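You operate a simulated robot arm through the tools that you are given. There is no shell and no other tool. Be economical: measure what you need, move in short steps, check, and stop when the job is done.

Carry out the task below with a simulated two-armed robot. There is one attempt and no reset: what you move stays moved.

## Task
Take out the cooled spool and prop the chest lid on the brick.
Fine: the spool with the orange band is at 90 degrees C: leave it to cool in the cooling chest; cooled spool on the fibre pad; the cracked brick from this bench, upright before the chest.

It is judged by the outcome, as a careful person would: the job done as asked, and still so three seconds after it is handed in. It fails if anything else is knocked over, pushed out of place, dropped, spilled or broken. Lids that push on must go on centred and level and be pressed home; caps that screw on are set level and turned clockwise until they are tight.

## Robot
Two 7-joint arms with two-finger parallel grippers on one trunk, on a base that drives. Base frame: it is fixed to the floor where the robot stands at the start and does not move with it; the origin is under the middle of the robot, x ahead of it, y to its left, z up. Readings come in m, degrees, newtons and seconds.
The left shoulder is at the start at [0.071, 0.156, 1.155], the right one opposite. Places, roughly: chest lid [0.7, -0.2, 0.9]; cracked brick (12x7x12 cm) [0.5, 2.2, 0.9]; small spool insulator (6x6x6 cm) [0.7, -0.2, 0.9]; top of the fibre pad [0.5, -0.2, 0.9]. Payload 3.91 kg a hand.
Tool frame (each hand has its own): the origin (TCP) lies between the finger pads and is the grasp point; the fingertips stand 0.03 m ahead of it; z points along the fingers, y is the line along which they close. Largest opening 0.11 m; finger width 0.02, thickness 0.01; the body of the gripper, 0.048 by 0.112 m, starts 0.055 m behind the TCP.
Orientation is told as [roll, pitch, yaw] about the base's x, y, z axes, in that order, counted from this pose: with the fingers straight down and closing along the base's y, the tool's x points along the base's -x, its y along +y and its z along -z.

## Interface
- The arms move only by the tool step_arm. It takes "left_rows", "right_rows" or both (then of equal length, played together; a hand with none holds still); each is a list that holds one entry, the list of rows, each a list of 7 numbers: the turn, a rotation vector about the base's x, y, z in degrees, then the shift along the base's x, y, z in m, then the finger opening in m, from 0 to 0.11. In form: [[[rx, ry, rz, tx, ty, tz, grip], ...]]. A call has 1 to 12 rows; each row shifts and turns the commanded pose from where the row before left it. Rows are played at 5 a second. More than 0.05 m and 8.6 degrees between two rows, or a gripper value outside its range, and nothing of the call is played. A pose out of reach is approached as far as the arm can. The call stops where the force on the tool passes 90 N (or 10 N more than at its start, if that is more) or the arm is blocked; 0.2 s more then pass. The fingers move at their own pace (about 0.108 m/s each) and stop on an object; they squeeze with about 21 N. The grip force told is the motor's: it shows also when the fingers shut on nothing. Time passes only in rows, and 0.2 s behind the last, so rows that do not move let the fingers close. The reply holds the time, the measured pose of the TCP, the force on the tool along the base axes, the opening and the grip force, in the units named above and with some noise, with the torque about the TCP (base axes, N m) and any sound that the robot's microphone picked up, and new pictures: "views" is both (left out), scene, wrist or none (wrist: the cameras of the hands that moved).
- Cameras (640 x 400 px; columns grow to the right, rows downward): "scene" is now at [0.1381, -0.0165, 1.3844]; the picture's right is [-0.17, -0.99, 0.00], its down [-0.56, 0.10, -0.82] and it looks along [0.81, -0.14, -0.57] (base axes); focal length 228 px, centre (320, 200). "left" rides on the left gripper at [0.072, -0.017, -0.104] in its tool frame; the picture's right is [0.23, 0.97, 0.00], its down [-0.76, 0.18, -0.62] and it looks along [-0.61, 0.14, 0.78] (tool axes); focal length 222 px, centre (320, 200). "right" rides on the right gripper at [0.072, 0.017, -0.103] in its tool frame; the picture's right is [-0.23, 0.97, 0.00], its down [-0.76, -0.18, -0.62] and it looks along [-0.61, -0.14, 0.78] (tool axes); focal length 222 px, centre (320, 200). There is no depth. A picture from a camera that has moved, and an enlarged one, comes with that camera's place and axes in the base frame and with its lens.
- move_column(by): slides the trunk up (or, below 0, down) by that many m; the arms and the scene camera ride with it, the base frame stays. It gives what a move gives, with no picture.
- steer(legs): drives the robot by 1 to 6 legs, each [ahead, left, turn to the left] in m, m and degrees, along the robot's own axes; the way and the turn of a leg run together, so that a leg with both is an arc; at most 1.5 m and 180 degrees a leg. The arms and the cameras ride along, it lands a little off, and it stops where it bumps. It gives what a move gives, and a new picture of the scene camera.
- head_to(pan, tilt): turns the head with the scene camera to pan (to the left, within 86 degrees either way) and tilt (down, from -29 to 69), counted from straight ahead of the robot. It gives what a move gives, and a new picture of the scene camera.
- close_up(camera, box): a new picture of the part [left, top, right, bottom] of that camera's present view, enlarged. No time passes.
- sign_off(): hands the job in; it is judged then, once.

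Work in short steps. Places have to be worked out from the pictures, the camera data and where the tool is seen: move nearer, look again, correct. Check each grasp and each placing, and mend what went wrong. You have 120 turns and 260 pictures in all, those below and enlarged ones among them. Open the grippers and draw the arms clear of the work before you hand the job in, unless the task says otherwise; then end with one line.

The tools are called after ">>>" as a command line: name --argument value ..., lists and objects as JSON in quotes. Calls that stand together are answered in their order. step_arm: Moves the arms, as the interface text tells. Its arguments: {"type":"object","properties":{"left_rows":{"type":"array","items":{"type":"array","items":{"type":"array","items":{"type":"number"}}}},"right_rows":{"type":"array","items":{"type":"array","items":{"type":"array","items":{"type":"number"}}}},"views":{"type":"string","enum":["both","scene","wrist","none"]}},"required":[]} The other tools are called the same way: move_column (by) slides the trunk up or down; steer (legs) drives the base; head_to (pan, tilt) turns the head that bears the scene camera; close_up (camera, box) takes an enlarged picture of a part of a camera's view; sign_off () hands the job in.

At the start:

```text
time: 0.0
left_ee_pos: [0.6303, 0.1171, 1.2744]
left_tool_rot: [0.1, 0.0, 0.0]
left_force: [0.1, 0.5, 0.2]
left_moment: [-0.02, 0.02, -0.02]
left_grip_width: 0.11
left_grasp_force: 0.0
right_ee_pos: [0.6414, -0.3677, 1.283]
right_tool_rot: [0.0, -0.1, 0.0]
right_force: [0.1, -0.1, -0.6]
right_moment: [0.01, -0.04, 0.01]
right_grip_width: 0.11
right_grasp_force: 0.1
trunk travel left (down, up): [-0.6, 0.34]
robot x, y, heading: [0.0024, 0.0012, 0.0]
head pan, tilt: [-9.7, 34.8]
```

scene: 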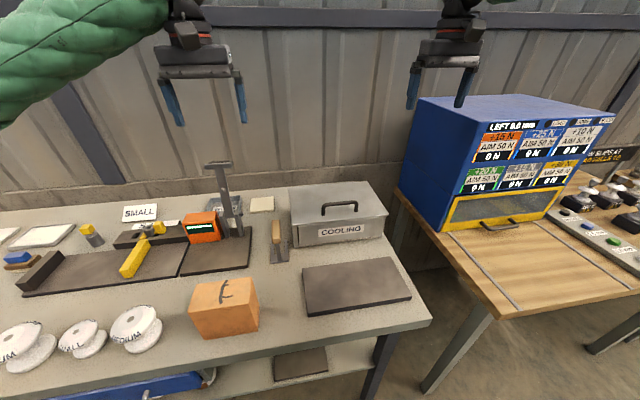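
right: 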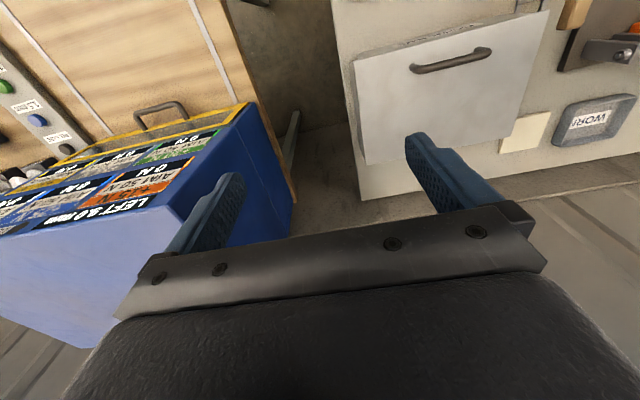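
left: 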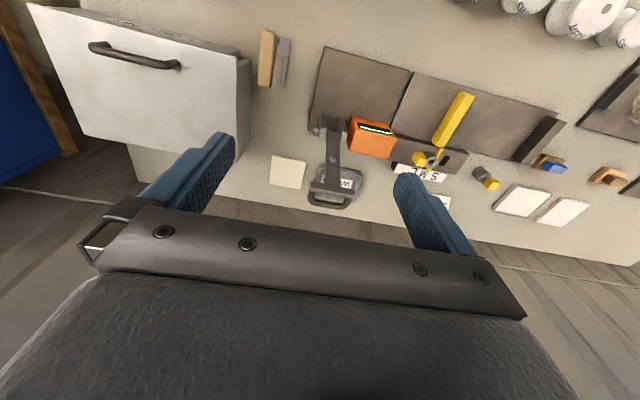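

The scene shows the chest, the fibre pad and a brick on this bench at about (0.46, 0.15). The stated brick place is y=2.2, so I'll zoom in on the brick and look left first.

>>> close_up --camera "scene" --box '[160, 180, 440, 355]'

>>> head_to --pan 60 --tilt 25

```text
2.29 times, centred on (300, 268) of scene
camera zoom: at [0.1381, -0.0165, 1.3844], right [-0.17, -0.99, 0.0], down [-0.56, 0.1, -0.82], along [0.81, -0.14, -0.57], focal length 522 px, centre (366, 46)
```

zoom: 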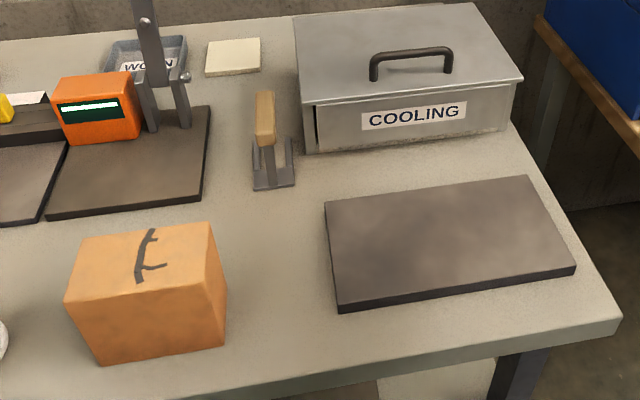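

```text
time: 1.4
left_ee_pos: [0.6308, 0.117, 1.2744]
left_tool_rot: [0.0, 0.0, 0.0]
left_force: [-0.7, 1.3, 0.1]
left_moment: [-0.02, -0.01, 0.04]
left_grip_width: 0.11
left_grasp_force: 0.1
right_ee_pos: [0.6416, -0.3683, 1.2832]
right_tool_rot: [0.0, -0.1, 0.0]
right_force: [0.0, 0.0, 0.1]
right_moment: [0.03, 0.0, -0.01]
right_grip_width: 0.11
right_grasp_force: 0.0
trunk travel left (down, up): [-0.6, 0.34]
robot x, y, heading: [0.002, 0.0031, -0.0]
head pan, tilt: [60.0, 25.0]
camera scene: at [0.0973, 0.0781, 1.3999], right [0.87, -0.5, 0.0], down [-0.21, -0.37, -0.91], along [0.45, 0.78, -0.42], focal length 228 px, centre (320, 200)
```

scene: 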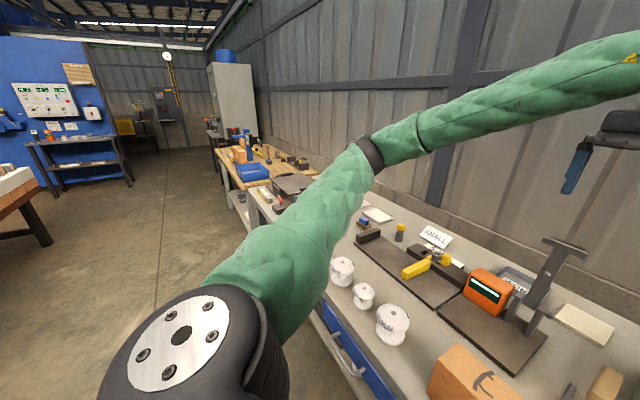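

A second bench further left has orange-brown items; I zoom in on it.

>>> close_up --camera "scene" --box '[200, 120, 360, 220]'

>>> close_up --camera "scene" --box '[320, 200, 640, 400]'

```text
4.00 times, centred on (280, 170) of scene
camera zoom: at [0.0973, 0.0781, 1.3999], right [0.87, -0.5, 0.0], down [-0.21, -0.37, -0.91], along [0.45, 0.78, -0.42], focal length 914 px, centre (480, 320)
```

zoom: 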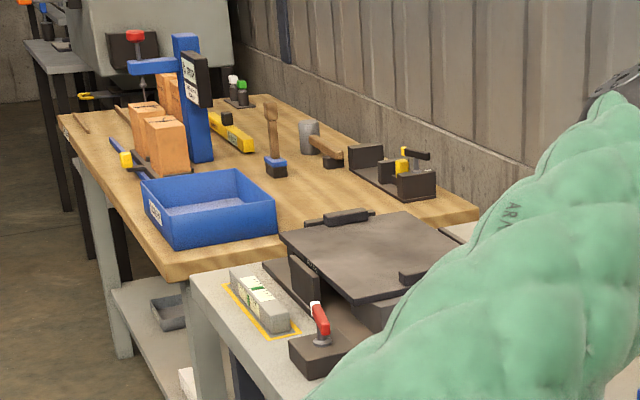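

```text
2.00 times, centred on (480, 300) of scene
camera zoom: at [0.0973, 0.0781, 1.3999], right [0.87, -0.5, 0.0], down [-0.21, -0.37, -0.91], along [0.45, 0.78, -0.42], focal length 457 px, centre (0, 0)
```

zoom: 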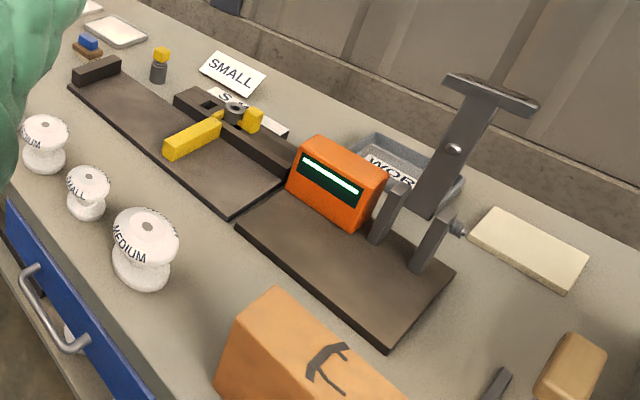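

There are bricks at about (0.48, 2.15), near the listed place, while the visibly cracked one stands on this bench. I zoom in more to compare them.

>>> close_up --camera "scene" --box '[225, 130, 273, 160]'

```text
13.33 times, centred on (249, 145) of scene
camera zoom: at [0.0973, 0.0781, 1.3999], right [0.87, -0.5, 0.0], down [-0.21, -0.37, -0.91], along [0.45, 0.78, -0.42], focal length 3046 px, centre (1267, 933)
```

zoom: 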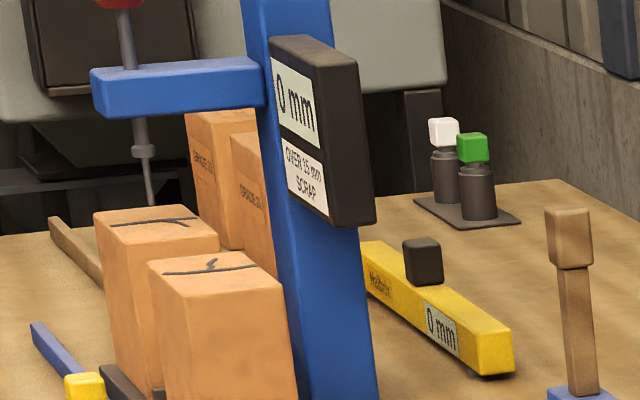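

The far bricks are marked as a measuring station's stock, while the note asks for the cracked brick "from this bench". So I use the near one. Now I look closely at the chest.

>>> head_to --pan -16 --tilt 40

>>> close_up --camera "scene" --box '[240, 110, 400, 210]'

>>> close_up --camera "right" --box '[320, 0, 640, 200]'

>>> close_up --camera "left" --box '[0, 0, 320, 200]'

```text
time: 2.9
left_ee_pos: [0.6298, 0.1179, 1.2747]
left_tool_rot: [0.1, -0.1, -0.1]
left_force: [1.4, 0.3, 0.0]
left_moment: [0.05, 0.01, 0.03]
left_grip_width: 0.1099
left_grasp_force: 0.0
right_ee_pos: [0.6419, -0.3686, 1.2821]
right_tool_rot: [0.0, 0.0, -0.1]
right_force: [1.0, 0.9, 0.1]
right_moment: [-0.02, 0.0, 0.0]
right_grip_width: 0.1099
right_grasp_force: 0.0
trunk travel left (down, up): [-0.6, 0.34]
robot x, y, heading: [0.0035, -0.0022, 0.0]
head pan, tilt: [-16.0, 40.0]
camera scene: at [0.1329, -0.025, 1.3766], right [-0.28, -0.96, 0.0], down [-0.62, 0.18, -0.77], along [0.74, -0.21, -0.64], focal length 228 px, centre (320, 200)
```

scene: 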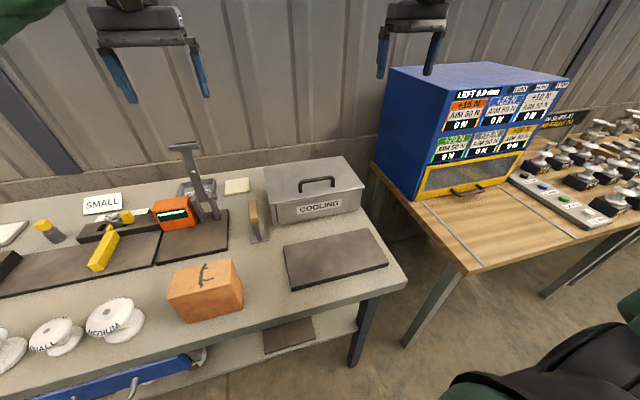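

```text
4.00 times, centred on (320, 160) of scene
camera zoom: at [0.1329, -0.025, 1.3766], right [-0.28, -0.96, 0.0], down [-0.62, 0.18, -0.77], along [0.74, -0.21, -0.64], focal length 914 px, centre (320, 360)
```

zoom: 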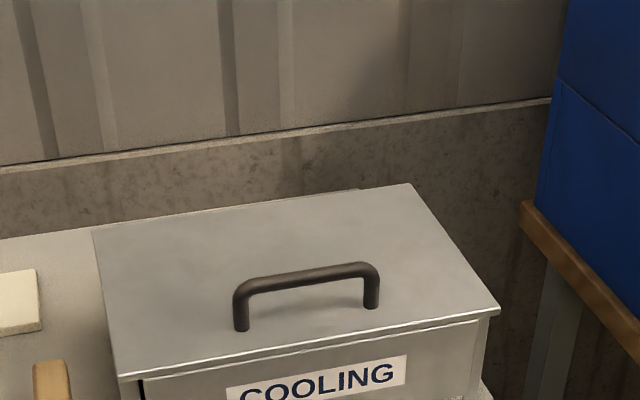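

```text
2.00 times, centred on (480, 100) of right
camera zoom: at [0.5688, -0.3506, 1.3863], right [0.23, 0.97, 0.0], down [0.76, -0.18, 0.62], along [0.61, -0.14, -0.78], focal length 444 px, centre (0, 400)
```

zoom: 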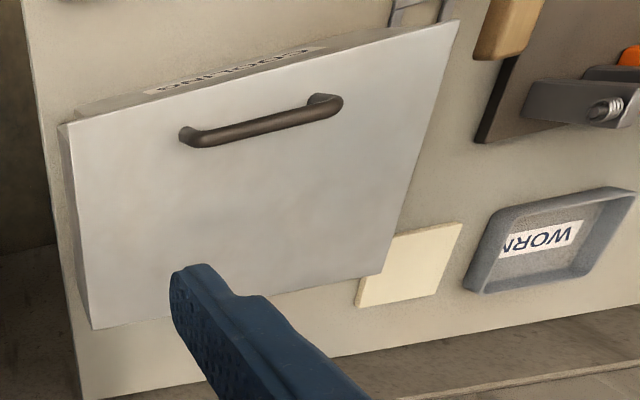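

```text
2.00 times, centred on (160, 100) of left
camera zoom: at [0.5568, 0.1009, 1.3777], right [-0.23, 0.97, 0.0], down [0.76, 0.18, 0.62], along [0.61, 0.14, -0.78], focal length 444 px, centre (640, 400)
```

zoom: 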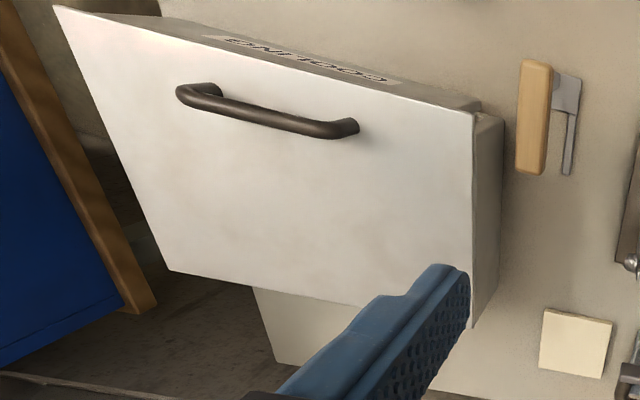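

The chest lid is a plate of about 0.30×0.21 m, with its handle about 3 cm from the front edge, which suggests a hinge at the back. I move the right hand over the chest to view the rear edge.

>>> step_arm --right_rows '[[[0, 0, 0, 0.04, 0.04, -0.01, 0.11], [0, 0, 0, 0.03, 0.04, -0.03, 0.11], [0, 0, 0, 0.03, 0.04, -0.03, 0.11], [0, 0, 0, 0.03, 0.04, -0.03, 0.11], [0, 0, 0, 0.0, 0.03, -0.03, 0.11]]]' --views "both"

>>> close_up --camera "right" --box '[160, 0, 480, 200]'

```text
refused: row 1 steps farther than a row can; nothing moved
```

```text
2.00 times, centred on (320, 100) of right
camera zoom: at [0.5688, -0.3506, 1.3863], right [0.23, 0.97, 0.0], down [0.76, -0.18, 0.62], along [0.61, -0.14, -0.78], focal length 444 px, centre (320, 400)
```

zoom: 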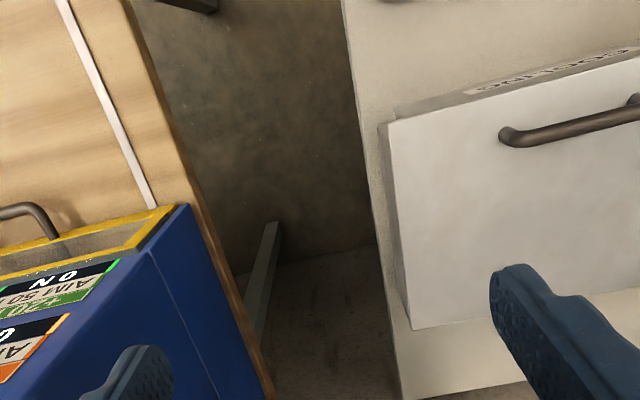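

The row norm was above 0.05 m, so I repeat the move with smaller rows.

>>> step_arm --right_rows '[[[0, 0, 0, 0.02, 0.03, -0.02, 0.11], [0, 0, 0, 0.02, 0.03, -0.02, 0.11], [0, 0, 0, 0.02, 0.03, -0.02, 0.11], [0, 0, 0, 0.02, 0.03, -0.02, 0.11], [0, 0, 0, 0.02, 0.03, -0.02, 0.11], [0, 0, 0, 0.02, 0.03, -0.02, 0.11]]]' --views "both"

```text
time: 4.3
left_ee_pos: [0.6324, 0.117, 1.2735]
left_tool_rot: [0.0, 0.1, 0.1]
left_force: [-0.2, 0.4, -1.1]
left_moment: [0.01, 0.06, -0.02]
left_grip_width: 0.1099
left_grasp_force: 0.0
right_ee_pos: [0.7622, -0.188, 1.1596]
right_tool_rot: [0.0, 0.0, 0.0]
right_force: [-0.9, 0.4, -0.4]
right_moment: [-0.02, 0.02, 0.0]
right_grip_width: 0.11
right_grasp_force: 0.0
trunk travel left (down, up): [-0.6, 0.34]
robot x, y, heading: [0.0034, 0.0034, 0.2]
head pan, tilt: [-16.0, 40.0]
camera scene: at [0.1357, -0.0253, 1.3762], right [-0.28, -0.96, 0.0], down [-0.62, 0.18, -0.76], along [0.73, -0.21, -0.64], focal length 228 px, centre (320, 200)
camera right: at [0.6901, -0.1704, 1.2631], right [0.23, 0.97, 0.0], down [0.76, -0.18, 0.62], along [0.6, -0.14, -0.78], focal length 222 px, centre (320, 200)
```

scene: 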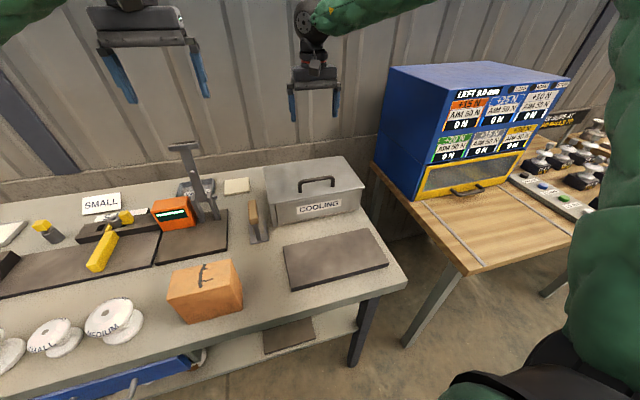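
right: 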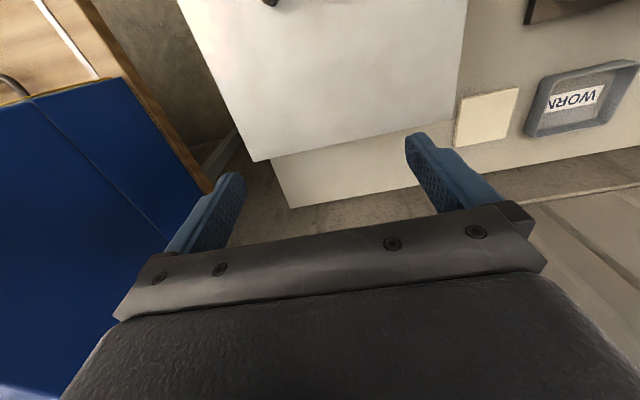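

No hinge knuckles show from above. I triangulate the lid top at z≈0.965 with x 0.63–0.82, and the handle bar at x≈0.66, y −0.23…−0.11, z≈1.0. I turn the right hand by 90° over the handle so the fingers close along x.

>>> step_arm --right_rows '[[[0, 0, 8.2, -0.009, 0.001, 0, 0.11], [0, 0, 8.2, -0.009, 0.001, 0, 0.11], [0, 0, 8.2, -0.009, 0.001, 0, 0.11], [0, 0, 8.2, -0.009, 0.001, 0, 0.11], [0, 0, 8.2, -0.009, 0.001, 0, 0.11], [0, 0, 8.2, -0.009, 0.001, 0, 0.11], [0, 0, 8.2, -0.009, 0.001, 0, 0.11], [0, 0, 8.2, -0.009, 0.001, 0, 0.11], [0, 0, 8.2, -0.009, 0.001, 0, 0.11], [0, 0, 8.2, -0.009, 0.001, 0, 0.11], [0, 0, 8, -0.009, 0.001, 0, 0.11]]]' --views "both"

```text
time: 6.7
left_ee_pos: [0.6285, 0.1176, 1.2732]
left_tool_rot: [-0.1, -0.1, 0.0]
left_force: [0.3, 0.4, -0.1]
left_moment: [0.01, -0.01, 0.0]
left_grip_width: 0.1101
left_grasp_force: 0.0
right_ee_pos: [0.47, -0.0348, 1.1541]
right_tool_rot: [-0.5, 0.3, 88.7]
right_force: [-0.6, 0.0, 0.5]
right_moment: [-0.02, -0.01, -0.02]
right_grip_width: 0.11
right_grasp_force: 0.0
right hand out of reach, approached as far as the arm can: row 7, 8, 9, 10, 11
trunk travel left (down, up): [-0.6, 0.34]
robot x, y, heading: [-0.0009, -0.0017, 0.2]
head pan, tilt: [-16.0, 40.0]
camera scene: at [0.1323, -0.0241, 1.3766], right [-0.28, -0.96, 0.0], down [-0.62, 0.18, -0.77], along [0.74, -0.21, -0.64], focal length 228 px, centre (320, 200)
camera right: at [0.4494, -0.1068, 1.2576], right [-0.97, 0.25, -0.01], down [0.19, 0.76, 0.62], along [0.16, 0.6, -0.78], focal length 222 px, centre (320, 200)
```

scene: 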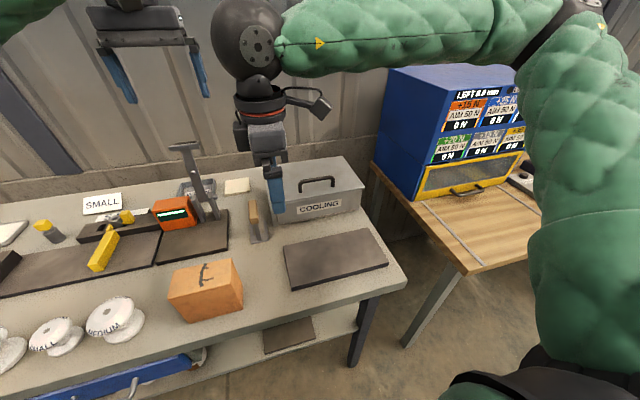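
right: 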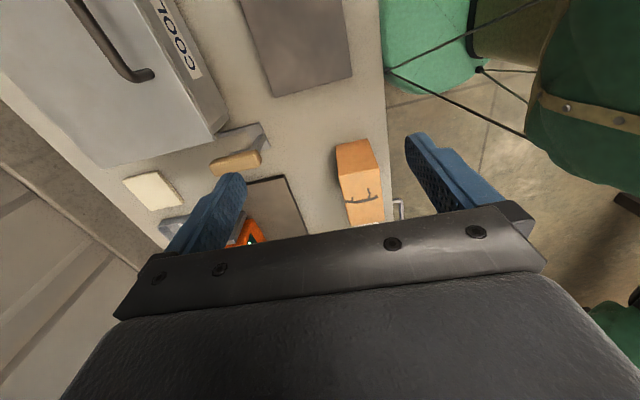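

A yaw of +90 is out of reach for the right arm, so I turn back and try −90.

>>> step_arm --right_rows '[[[0, 0, -8.2, 0, 0, 0.01, 0.11], [0, 0, -8.2, 0, 0, 0, 0.11], [0, 0, -8.2, 0, 0, 0, 0.11], [0, 0, -8.2, 0, 0, 0, 0.11], [0, 0, -8.2, 0, 0, 0, 0.11], [0, 0, -8.2, 0, 0, 0, 0.11], [0, 0, -8.2, 0, 0, 0, 0.11], [0, 0, -8.2, 0, 0, 0, 0.11], [0, 0, -8.2, 0, 0, 0, 0.11], [0, 0, -8.2, 0, 0, 0, 0.11], [0, 0, -8, 0, 0, 0, 0.11]]]' --views "none"

>>> step_arm --right_rows '[[[0, 0, -8.2, 0, 0, 0, 0.11], [0, 0, -8.2, 0, 0, 0, 0.11], [0, 0, -8.2, 0, 0, 0, 0.11], [0, 0, -8.2, 0, 0, 0, 0.11], [0, 0, -8.2, 0, 0, 0, 0.11], [0, 0, -8.2, 0, 0, 0, 0.11], [0, 0, -8.2, 0, 0, 0, 0.11], [0, 0, -8.2, 0, 0, 0, 0.11], [0, 0, -8.2, 0, 0, 0, 0.11], [0, 0, -8.2, 0, 0, 0, 0.11], [0, 0, -8, 0, 0, 0, 0.11]]]' --views "both"

```text
time: 9.1
left_ee_pos: [0.63, 0.1182, 1.2744]
left_tool_rot: [0.0, 0.0, 0.0]
left_force: [-0.5, -0.7, 0.3]
left_moment: [0.0, -0.05, -0.01]
left_grip_width: 0.1101
left_grasp_force: 0.0
right_ee_pos: [0.4707, -0.0348, 1.164]
right_tool_rot: [-0.1, 0.1, -0.1]
right_force: [0.6, 0.0, 0.2]
right_moment: [0.0, -0.01, -0.02]
right_grip_width: 0.1099
right_grasp_force: 0.1
trunk travel left (down, up): [-0.6, 0.34]
robot x, y, heading: [-0.0033, -0.0, 0.3]
head pan, tilt: [-16.0, 40.0]
```

```text
time: 11.5
left_ee_pos: [0.6296, 0.1175, 1.2754]
left_tool_rot: [0.0, -0.1, 0.1]
left_force: [0.1, 0.4, 0.4]
left_moment: [-0.01, -0.02, 0.01]
left_grip_width: 0.1101
left_grasp_force: 0.1
right_ee_pos: [0.4709, -0.0348, 1.1651]
right_tool_rot: [0.0, 0.0, -90.2]
right_force: [0.5, -0.5, 0.6]
right_moment: [0.04, -0.01, 0.0]
right_grip_width: 0.1097
right_grasp_force: 0.0
trunk travel left (down, up): [-0.6, 0.34]
robot x, y, heading: [0.0051, -0.0007, -0.3]
head pan, tilt: [-16.0, 40.0]
camera scene: at [0.133, -0.0249, 1.3765], right [-0.28, -0.96, 0.0], down [-0.62, 0.18, -0.77], along [0.74, -0.21, -0.64], focal length 228 px, centre (320, 200)
camera right: at [0.4884, 0.0379, 1.268], right [0.97, -0.23, 0.0], down [-0.18, -0.76, 0.62], along [-0.14, -0.61, -0.78], focal length 222 px, centre (320, 200)
```

scene: 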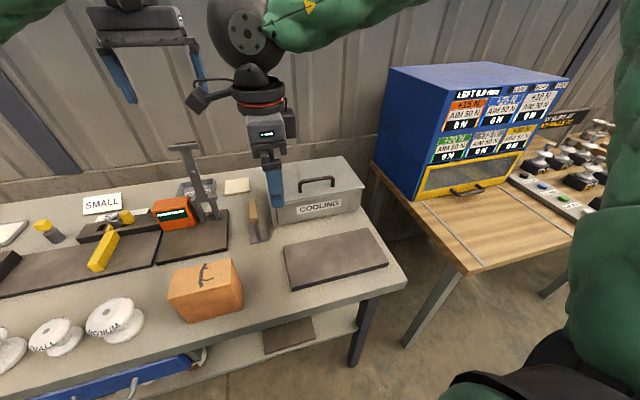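
right: 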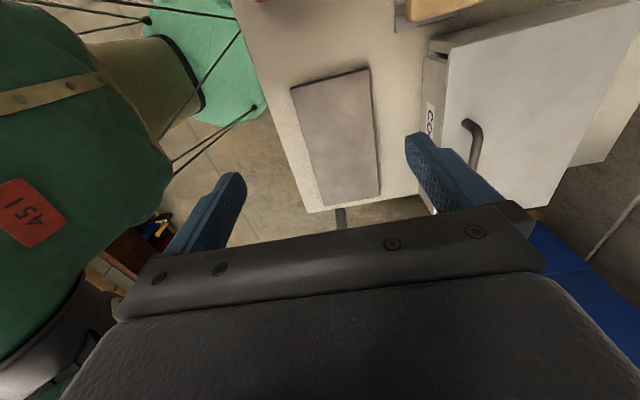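

Yaw −90 is reached. I zoom this view, which shows the chest's left side and lid edge from a new angle.

>>> close_up --camera "right" --box '[400, 0, 640, 150]'

```text
2.67 times, centred on (520, 75) of right
camera zoom: at [0.4884, 0.0379, 1.268], right [0.97, -0.23, 0.0], down [-0.18, -0.76, 0.62], along [-0.14, -0.61, -0.78], focal length 592 px, centre (-213, 533)
```

zoom: 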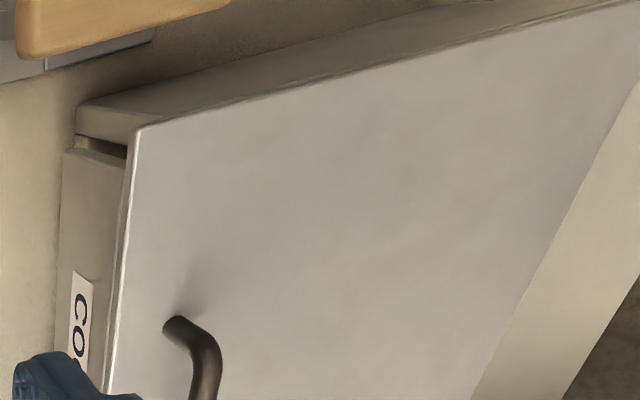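

I move above the handle at (0.656, −0.172, 1.10).

>>> step_arm --right_rows '[[[0, 0, 0, 0.03, -0.022, 0, 0.11], [0, 0, 0, 0.031, -0.023, 0, 0.11], [0, 0, 0, 0.031, -0.023, 0, 0.11], [0, 0, 0, 0.031, -0.023, -0.015, 0.11], [0, 0, 0, 0.031, -0.023, -0.02, 0.11], [0, 0, 0, 0.031, -0.023, -0.02, 0.11]]]' --views "both"

>>> close_up --camera "scene" --box '[240, 110, 400, 210]'

```text
time: 12.9
left_ee_pos: [0.6306, 0.1168, 1.2739]
left_tool_rot: [0.0, 0.1, 0.0]
left_force: [0.6, 0.5, 0.4]
left_moment: [-0.01, 0.02, -0.02]
left_grip_width: 0.1099
left_grasp_force: 0.0
right_ee_pos: [0.6585, -0.1716, 1.1082]
right_tool_rot: [0.0, 0.0, -90.0]
right_force: [0.1, -1.1, -0.1]
right_moment: [0.03, -0.01, -0.02]
right_grip_width: 0.11
right_grasp_force: 0.0
trunk travel left (down, up): [-0.6, 0.34]
robot x, y, heading: [0.003, -0.0011, -0.0]
head pan, tilt: [-16.0, 40.0]
camera scene: at [0.1344, -0.0256, 1.3764], right [-0.28, -0.96, 0.0], down [-0.62, 0.18, -0.76], along [0.74, -0.21, -0.64], focal length 228 px, centre (320, 200)
camera right: at [0.6744, -0.099, 1.2122], right [0.97, -0.23, 0.0], down [-0.18, -0.76, 0.62], along [-0.14, -0.61, -0.78], focal length 222 px, centre (320, 200)
```

scene: 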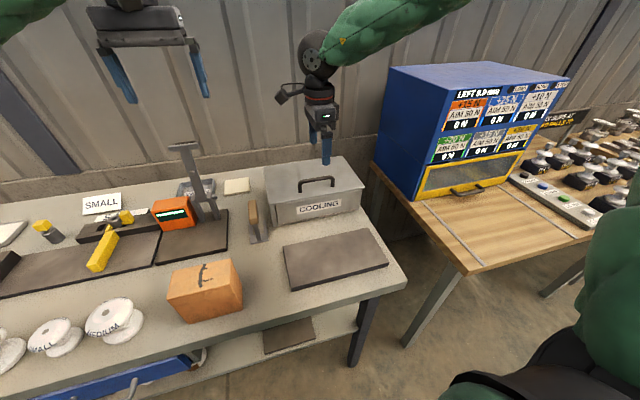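
right: 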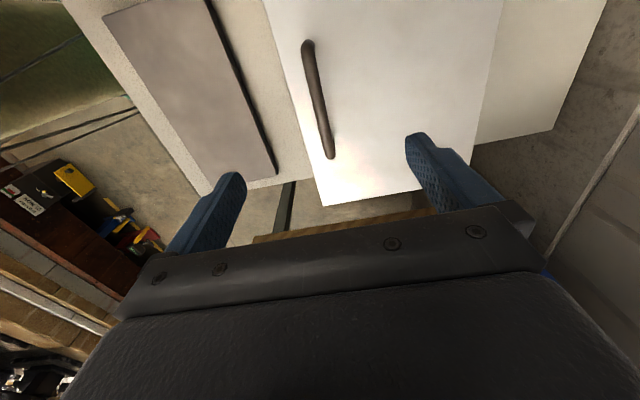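

```text
4.00 times, centred on (320, 160) of scene
camera zoom: at [0.1344, -0.0256, 1.3764], right [-0.28, -0.96, 0.0], down [-0.62, 0.18, -0.76], along [0.74, -0.21, -0.64], focal length 914 px, centre (320, 360)
```

zoom: 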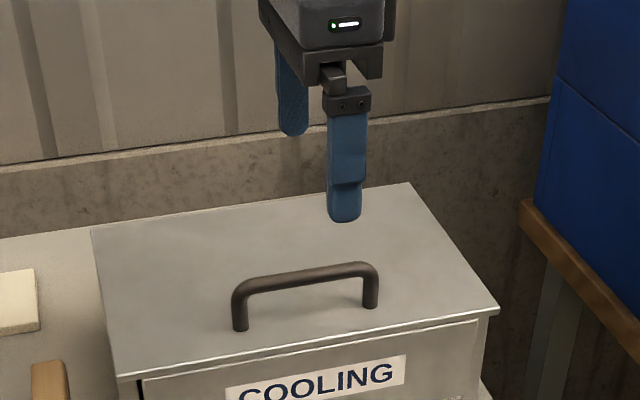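

The handle is at about (0.662, −0.165, 1.00) from two cameras. I descend so the TCP is just about on the bar and check before closing.

>>> step_arm --right_rows '[[[0, 0, 0, 0.002, 0.003, -0.03, 0.11], [0, 0, 0, 0.001, 0.003, -0.03, 0.11], [0, 0, 0, 0, 0, -0.02, 0.11], [0, 0, 0, 0, 0, -0.01, 0.11]]]' --views "both"

>>> close_up --camera "scene" --box '[240, 110, 400, 210]'

```text
time: 13.9
left_ee_pos: [0.6313, 0.1167, 1.2726]
left_tool_rot: [0.0, 0.1, -0.1]
left_force: [-0.6, -0.2, -0.1]
left_moment: [-0.01, 0.0, 0.02]
left_grip_width: 0.1099
left_grasp_force: 0.0
right_ee_pos: [0.6595, -0.1658, 1.0185]
right_tool_rot: [0.0, 0.0, -90.0]
right_force: [-0.5, 0.1, -0.7]
right_moment: [0.01, 0.02, 0.0]
right_grip_width: 0.1101
right_grasp_force: 0.1
trunk travel left (down, up): [-0.6, 0.34]
robot x, y, heading: [-0.0008, -0.0004, 0.1]
head pan, tilt: [-16.0, 40.0]
camera scene: at [0.1338, -0.0251, 1.3764], right [-0.28, -0.96, 0.0], down [-0.62, 0.18, -0.77], along [0.74, -0.21, -0.64], focal length 228 px, centre (320, 200)
camera right: at [0.6775, -0.0935, 1.1221], right [0.97, -0.23, 0.0], down [-0.18, -0.76, 0.62], along [-0.14, -0.61, -0.78], focal length 222 px, centre (320, 200)
```

scene: 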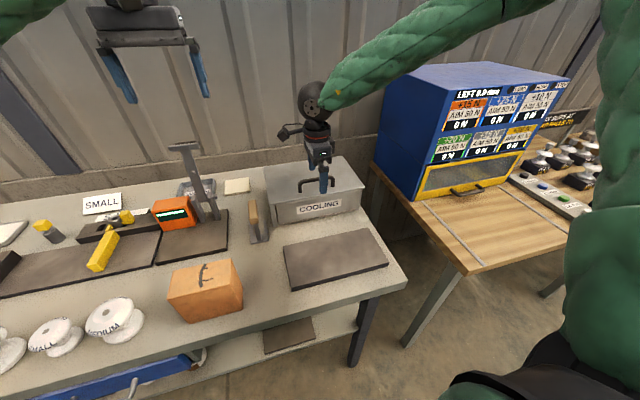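
right: 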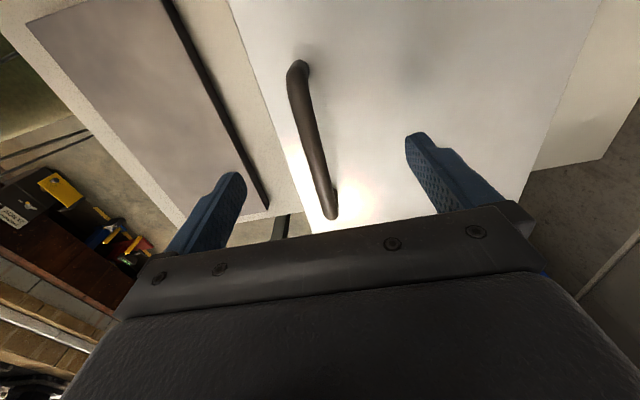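

```text
4.00 times, centred on (320, 160) of scene
camera zoom: at [0.1338, -0.0251, 1.3764], right [-0.28, -0.96, 0.0], down [-0.62, 0.18, -0.77], along [0.74, -0.21, -0.64], focal length 914 px, centre (320, 360)
```

zoom: 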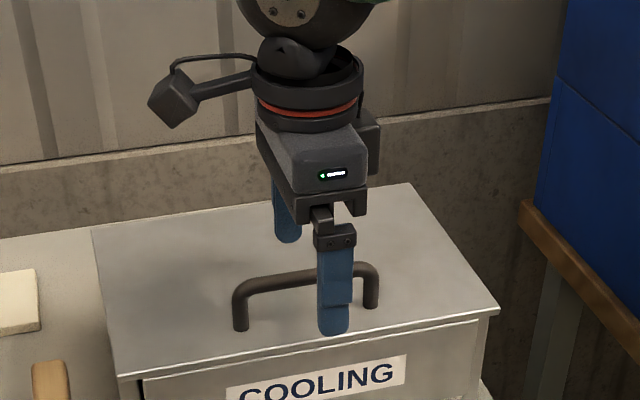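

The bar lies between the fingers. I go down 1.4 cm and close, then look.

>>> step_arm --right_rows '[[[0, 0, 0, 0.001, 0.004, -0.014, 0.11], [0, 0, 0, 0, 0, 0, 0.03], [0, 0, 0, 0, 0, 0, 0.0], [0, 0, 0, 0, 0, 0, 0.0], [0, 0, 0, 0, 0, 0, 0.0]]]' --views "wrist"

>>> close_up --camera "scene" --box '[240, 110, 400, 210]'

```text
time: 15.1
left_ee_pos: [0.6299, 0.1174, 1.2747]
left_tool_rot: [0.0, 0.0, 0.0]
left_force: [0.0, 0.4, -0.1]
left_moment: [-0.01, 0.0, -0.01]
left_grip_width: 0.11
left_grasp_force: 0.1
right_ee_pos: [0.66, -0.1629, 1.0056]
right_tool_rot: [0.0, 0.0, -90.0]
right_force: [1.2, 0.4, 4.4]
right_moment: [-0.17, -0.03, 0.02]
right_grip_width: 0.0115
right_grasp_force: 45.2
trunk travel left (down, up): [-0.6, 0.34]
robot x, y, heading: [0.0033, 0.0011, -0.3]
head pan, tilt: [-16.0, 40.0]
camera right: at [0.6765, -0.0892, 1.1095], right [0.97, -0.23, 0.0], down [-0.18, -0.76, 0.62], along [-0.14, -0.61, -0.78], focal length 222 px, centre (320, 200)
```

right: 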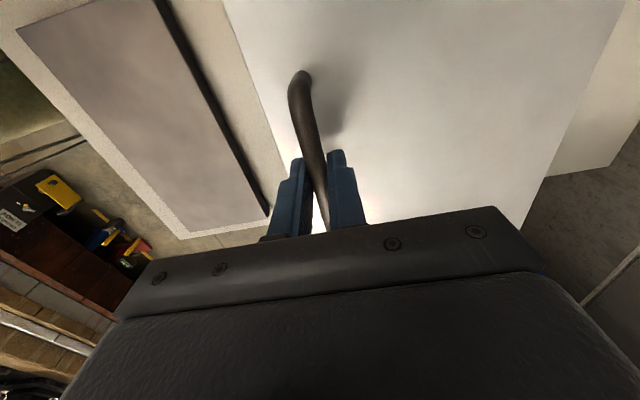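

```text
4.00 times, centred on (320, 160) of scene
camera zoom: at [0.1328, -0.0249, 1.3766], right [-0.28, -0.96, 0.0], down [-0.62, 0.18, -0.77], along [0.74, -0.21, -0.64], focal length 914 px, centre (320, 360)
```

zoom: 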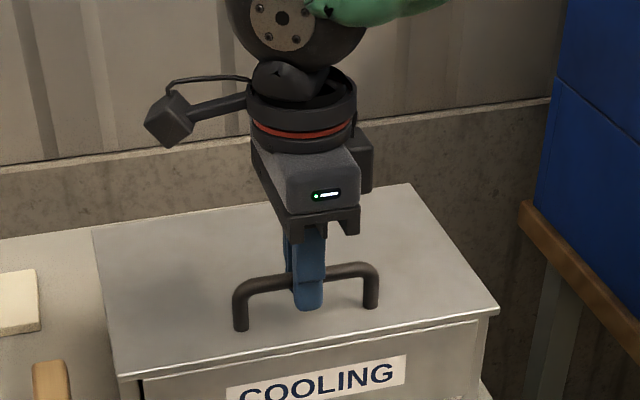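

Gripped at 11.5 mm with force 45. I lift 1.5 cm and look at whether the rear stays down (hinge) or the whole lid rises.

>>> step_arm --right_rows '[[[0, 0, 0, 0, 0, 0.005, 0.0], [0, 0, 0, 0.001, 0, 0.005, 0.0], [0, 0, 0, 0.001, 0, 0.005, 0.0]]]' --views "wrist"

>>> close_up --camera "scene" --box '[240, 110, 400, 210]'

```text
time: 15.9
left_ee_pos: [0.631, 0.1167, 1.2729]
left_tool_rot: [0.0, 0.1, 0.0]
left_force: [0.1, 0.0, 1.0]
left_moment: [0.02, 0.04, 0.0]
left_grip_width: 0.1099
left_grasp_force: 0.0
right_ee_pos: [0.6627, -0.1632, 1.0197]
right_tool_rot: [-0.1, 0.0, -90.0]
right_force: [12.5, -3.1, -9.6]
right_moment: [0.0, -0.16, -0.03]
right_grip_width: 0.0114
right_grasp_force: 45.0
trunk travel left (down, up): [-0.6, 0.34]
robot x, y, heading: [-0.0009, -0.0017, -0.1]
head pan, tilt: [-16.0, 40.0]
camera right: at [0.6802, -0.0892, 1.1232], right [0.97, -0.23, 0.0], down [-0.18, -0.76, 0.62], along [-0.14, -0.61, -0.78], focal length 222 px, centre (320, 200)
```

right: 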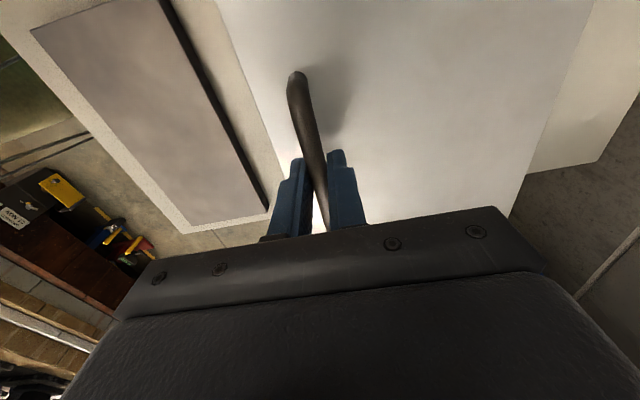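

```text
4.00 times, centred on (320, 160) of scene
camera zoom: at [0.1349, -0.0254, 1.3763], right [-0.28, -0.96, 0.0], down [-0.62, 0.18, -0.76], along [0.74, -0.21, -0.64], focal length 914 px, centre (320, 360)
```

zoom: 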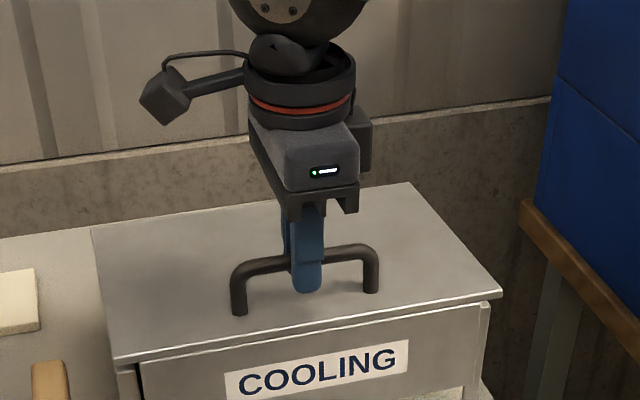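

The rear stayed put and an x-force appeared, so the lid is hinged at the back, at about x=0.82. I open it along an arc to about 45° with the hand kept vertical and the bar turning in the fingers.

>>> step_arm --right_rows '[[[0, 0, 0, 0.0072, 0, 0.0133, 0.0], [0, 0, 0, 0.0069, 0, 0.0128, 0.0], [0, 0, 0, 0.0079, 0, 0.0121, 0.0], [0, 0, 0, 0.009, 0, 0.0114, 0.0], [0, 0, 0, 0.0099, 0, 0.0106, 0.0], [0, 0, 0, 0.0108, 0, 0.0096, 0.0], [0, 0, 0, 0.0116, 0, 0.0087, 0.0], [0, 0, 0, 0.0124, 0, 0.0077, 0.0]]]' --views "scene"

>>> close_up --camera "scene" --box '[240, 110, 400, 210]'

```text
time: 17.7
left_ee_pos: [0.6248, 0.1177, 1.2771]
left_tool_rot: [0.0, -0.2, 0.1]
left_force: [-0.2, 1.0, 0.1]
left_moment: [0.01, 0.03, 0.0]
left_grip_width: 0.1102
left_grasp_force: 0.1
right_ee_pos: [0.7328, -0.1628, 1.1116]
right_tool_rot: [0.2, 0.0, -90.0]
right_force: [-32.7, 1.1, 42.1]
right_moment: [0.28, 0.46, -0.51]
right_grip_width: 0.0117
right_grasp_force: 44.9
trunk travel left (down, up): [-0.6, 0.34]
robot x, y, heading: [-0.0012, -0.0037, -0.0]
head pan, tilt: [-16.0, 40.0]
camera scene: at [0.1271, -0.0241, 1.3774], right [-0.28, -0.96, 0.0], down [-0.61, 0.18, -0.77], along [0.74, -0.21, -0.64], focal length 228 px, centre (320, 200)
```

scene: 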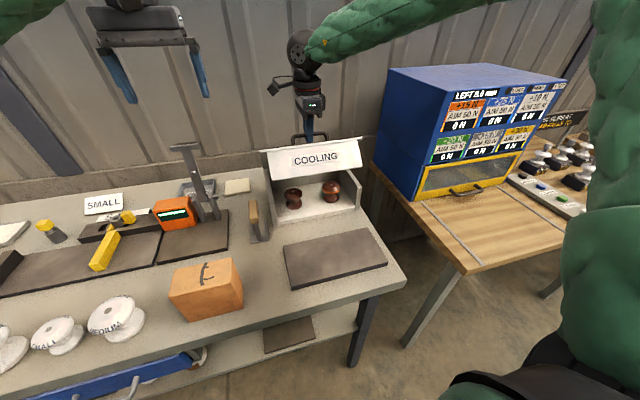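

```text
4.00 times, centred on (320, 160) of scene
camera zoom: at [0.1271, -0.0241, 1.3774], right [-0.28, -0.96, 0.0], down [-0.61, 0.18, -0.77], along [0.74, -0.21, -0.64], focal length 914 px, centre (320, 360)
```

zoom: 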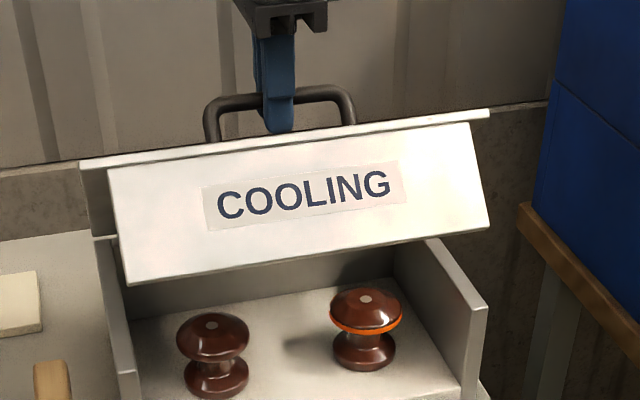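

Now it is clear: the front panel is fixed to the lid and swings with it, so the panel's lower edge will rest on the brick. Inside, the left spool is plain (the cool one) and the right one has the orange band. The force shows my arc radius was too small, so I refit the hinge to about (0.847, 0.955) and continue.

>>> step_arm --right_rows '[[[0, 0, 0, 0.0122, 0, 0.0167, 0.0], [0, 0, 0, 0.018, 0, 0.0093, 0.0]]]' --views "none"

```text
time: 18.3
left_ee_pos: [0.6328, 0.1179, 1.2725]
left_tool_rot: [0.0, 0.1, 0.0]
left_force: [0.0, -0.3, 0.9]
left_moment: [0.0, -0.01, -0.02]
left_grip_width: 0.1096
left_grasp_force: 0.0
right_ee_pos: [0.7691, -0.1627, 1.1294]
right_tool_rot: [-0.2, -0.1, -90.0]
right_force: [-0.6, 7.3, -11.6]
right_moment: [-0.41, 0.2, -0.59]
right_grip_width: 0.0119
right_grasp_force: 44.8
trunk travel left (down, up): [-0.6, 0.34]
robot x, y, heading: [-0.0032, 0.0021, 0.1]
head pan, tilt: [-16.0, 40.0]
```

The force is small, so the arc fits now. I continue to about θ=80°.

>>> step_arm --right_rows '[[[0, 0, 0, 0.0185, 0, 0.0065, 0.0], [0, 0, 0, 0.0192, 0, 0.0045, 0.0], [0, 0, 0, 0.02, 0, 0.0026, 0.0], [0, 0, 0, 0.0202, 0, 0.0006, 0.0]]]' --views "both"

>>> close_up --camera "scene" --box '[240, 110, 400, 210]'

```text
time: 19.3
left_ee_pos: [0.6332, 0.1168, 1.2724]
left_tool_rot: [0.0, 0.2, 0.0]
left_force: [-0.2, -0.7, -0.4]
left_moment: [0.0, 0.02, 0.01]
left_grip_width: 0.1098
left_grasp_force: 0.1
right_ee_pos: [0.8456, -0.1632, 1.142]
right_tool_rot: [-0.2, 0.0, -90.1]
right_force: [-2.1, -2.8, -29.0]
right_moment: [0.58, 0.08, -0.6]
right_grip_width: 0.0115
right_grasp_force: 45.3
trunk travel left (down, up): [-0.6, 0.34]
robot x, y, heading: [0.0005, 0.0005, -0.1]
head pan, tilt: [-16.0, 40.0]
camera scene: at [0.1353, -0.0258, 1.3762], right [-0.28, -0.96, 0.0], down [-0.62, 0.18, -0.76], along [0.73, -0.21, -0.64], focal length 228 px, centre (320, 200)
camera right: at [0.8636, -0.0896, 1.2458], right [0.97, -0.23, 0.0], down [-0.18, -0.76, 0.62], along [-0.15, -0.61, -0.78], focal length 222 px, centre (320, 200)
```

scene: 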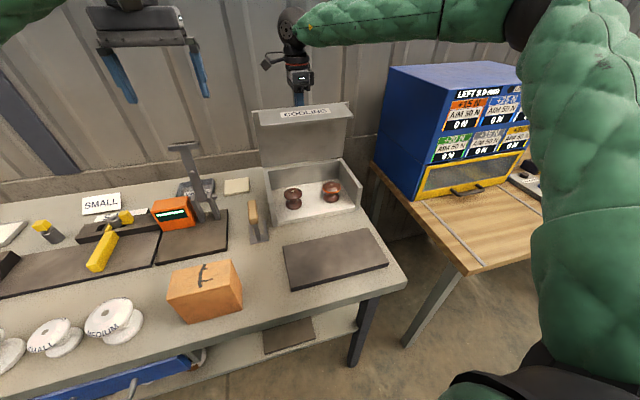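
right: 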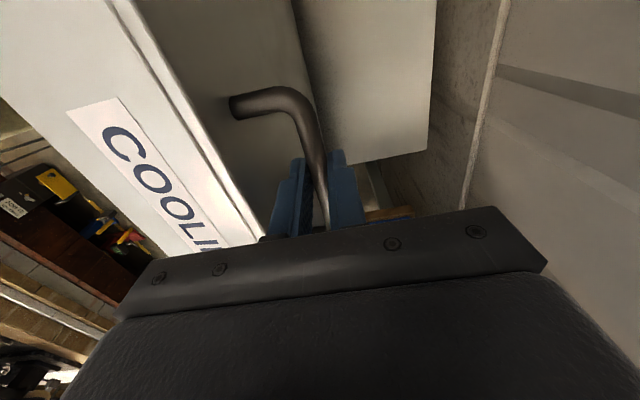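

```text
4.00 times, centred on (320, 160) of scene
camera zoom: at [0.1353, -0.0258, 1.3762], right [-0.28, -0.96, 0.0], down [-0.62, 0.18, -0.76], along [0.73, -0.21, -0.64], focal length 914 px, centre (320, 360)
```

zoom: 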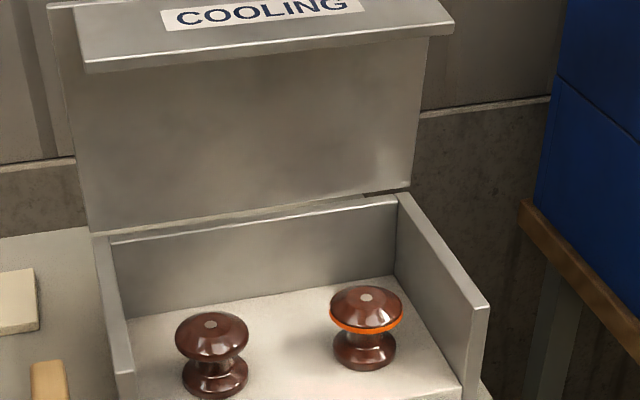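

The lid is at about 78° and the scene matches. I continue a bit past vertical, watching for a stop, so the flap clears the left hand's way.

>>> step_arm --right_rows '[[[0, 0, 0, 0.02, 0, -0.002, 0.0], [0, 0, 0, 0.0195, 0, -0.003, 0.0]]]' --views "none"

```text
time: 19.9
left_ee_pos: [0.6311, 0.1218, 1.2731]
left_tool_rot: [-0.1, 0.1, 0.1]
left_force: [0.4, -0.9, 0.4]
left_moment: [-0.02, -0.05, 0.01]
left_grip_width: 0.11
left_grasp_force: 0.2
right_ee_pos: [0.8768, -0.1642, 1.1408]
right_tool_rot: [0.0, -0.1, -89.7]
right_force: [-7.7, 23.9, -35.6]
right_moment: [0.35, 0.12, -0.89]
right_grip_width: 0.0115
right_grasp_force: 45.6
right hand out of reach, approached as far as the arm can: row 2
trunk travel left (down, up): [-0.6, 0.34]
robot x, y, heading: [0.0029, -0.0013, 0.1]
head pan, tilt: [-16.0, 40.0]
```

The right arm is at its reach limit with the lid near 90°. I ease down 4 mm to relieve the force and look.

>>> step_arm --right_rows '[[[0, 0, 0, -0.002, 0, -0.005, 0.0], [0, 0, 0, 0, 0, 0, 0.0]]]' --views "both"

>>> close_up --camera "scene" --box '[230, 90, 390, 230]'

```text
time: 20.5
left_ee_pos: [0.6299, 0.1217, 1.2753]
left_tool_rot: [-0.2, -0.1, 0.2]
left_force: [0.3, 0.0, -0.3]
left_moment: [0.01, 0.01, 0.0]
left_grip_width: 0.1099
left_grasp_force: 0.1
right_ee_pos: [0.8738, -0.165, 1.1415]
right_tool_rot: [0.1, 0.0, -89.9]
right_force: [2.2, 35.1, 1.9]
right_moment: [1.44, -0.07, -0.76]
right_grip_width: 0.0119
right_grasp_force: 44.8
trunk travel left (down, up): [-0.6, 0.34]
robot x, y, heading: [0.0002, 0.0003, -0.3]
head pan, tilt: [-16.0, 40.0]
camera scene: at [0.1333, -0.0212, 1.3771], right [-0.27, -0.96, 0.0], down [-0.62, 0.17, -0.77], along [0.74, -0.21, -0.64], focal length 228 px, centre (320, 200)
camera right: at [0.8902, -0.0912, 1.2452], right [0.97, -0.23, 0.0], down [-0.18, -0.76, 0.62], along [-0.14, -0.61, -0.78], focal length 222 px, centre (320, 200)
```

scene: 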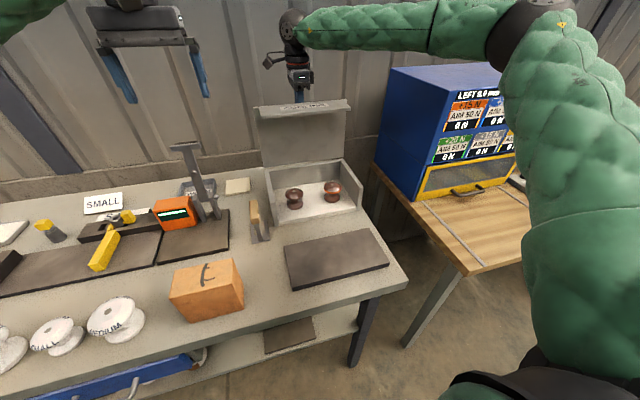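
right: 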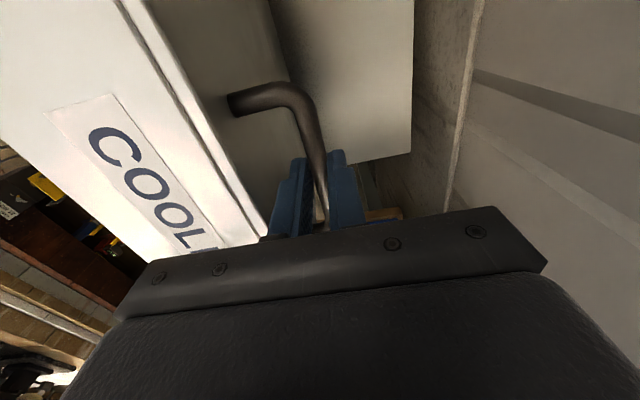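

```text
2.86 times, centred on (310, 160) of scene
camera zoom: at [0.1333, -0.0212, 1.3771], right [-0.27, -0.96, 0.0], down [-0.62, 0.17, -0.77], along [0.74, -0.21, -0.64], focal length 653 px, centre (349, 314)
```

zoom: 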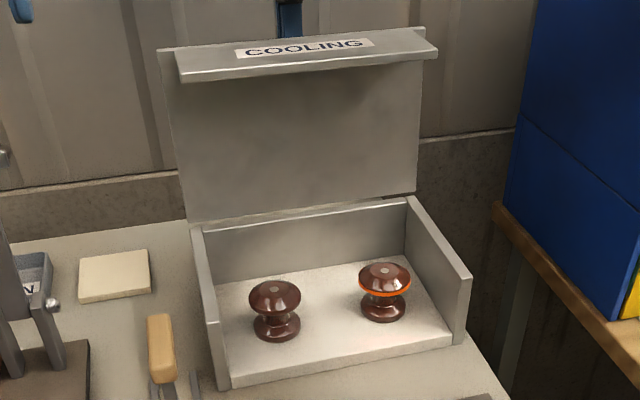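

The chest is open and the plain spool stands at about (0.702, −0.098). I bring the left hand over in front of it with a slight backward lean of 20°, fingers at 8 cm, and relieve the right hand's side force with +3 mm in y.

>>> step_arm --left_rows '[[[0, -3.4, 0, -0.005, -0.037, -0.02, 0.085], [0, -3.4, 0, -0.005, -0.037, -0.02, 0.085], [0, -3.4, 0, -0.005, -0.037, -0.025, 0.085], [0, -3.4, 0, -0.005, -0.037, -0.025, 0.085], [0, -3.4, 0, -0.005, -0.037, -0.03, 0.085], [0, -3.4, 0, -0.005, -0.037, -0.03, 0.085]]]' --right_rows '[[[0, 0, 0, 0, 0.003, 0, 0.0], [0, 0, 0, 0, 0, 0, 0.0], [0, 0, 0, 0, 0, 0, 0.0], [0, 0, 0, 0, 0, 0, 0.0], [0, 0, 0, 0, 0, 0, 0.0], [0, 0, 0, 0, 0, 0, 0.0]]]' --views "both"

```text
time: 21.9
left_ee_pos: [0.5951, -0.1038, 1.1263]
left_tool_rot: [-0.2, -20.6, 0.1]
left_force: [-0.1, 1.0, 0.4]
left_moment: [0.0, 0.0, -0.02]
left_grip_width: 0.0848
left_grasp_force: 0.1
right_ee_pos: [0.8718, -0.1654, 1.1401]
right_tool_rot: [0.2, 0.0, -90.0]
right_force: [8.2, 17.0, 33.9]
right_moment: [0.89, -0.14, -0.67]
right_grip_width: 0.0112
right_grasp_force: 45.0
trunk travel left (down, up): [-0.6, 0.34]
robot x, y, heading: [-0.0021, 0.0018, -0.2]
head pan, tilt: [-16.0, 40.0]
camera scene: at [0.1311, -0.0235, 1.3769], right [-0.28, -0.96, 0.0], down [-0.62, 0.18, -0.77], along [0.74, -0.21, -0.64], focal length 228 px, centre (320, 200)
camera right: at [0.8882, -0.093, 1.2435], right [0.97, -0.23, 0.0], down [-0.18, -0.76, 0.62], along [-0.14, -0.61, -0.78], focal length 222 px, centre (320, 200)
camera left: at [0.4906, -0.1201, 1.1977], right [-0.21, 0.97, -0.08], down [0.49, 0.18, 0.85], along [0.84, 0.14, -0.52], focal length 222 px, centre (320, 200)
```

scene: 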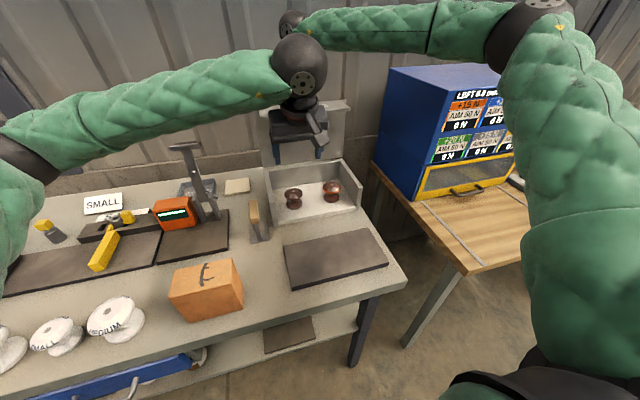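
right: 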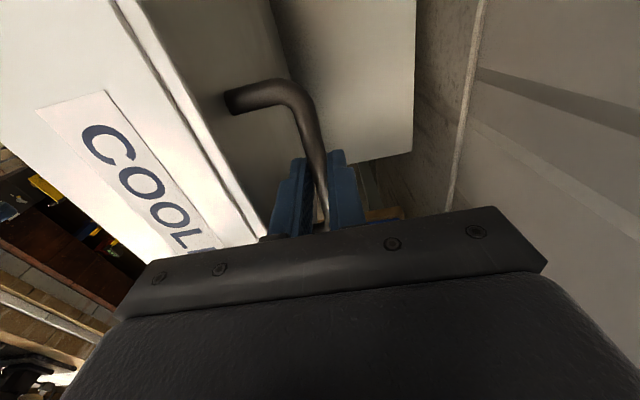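
left: 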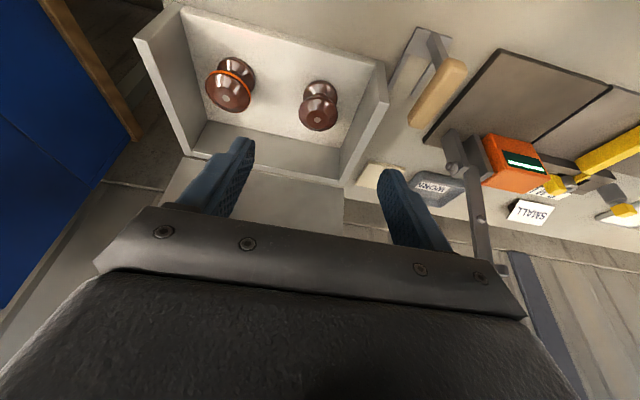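

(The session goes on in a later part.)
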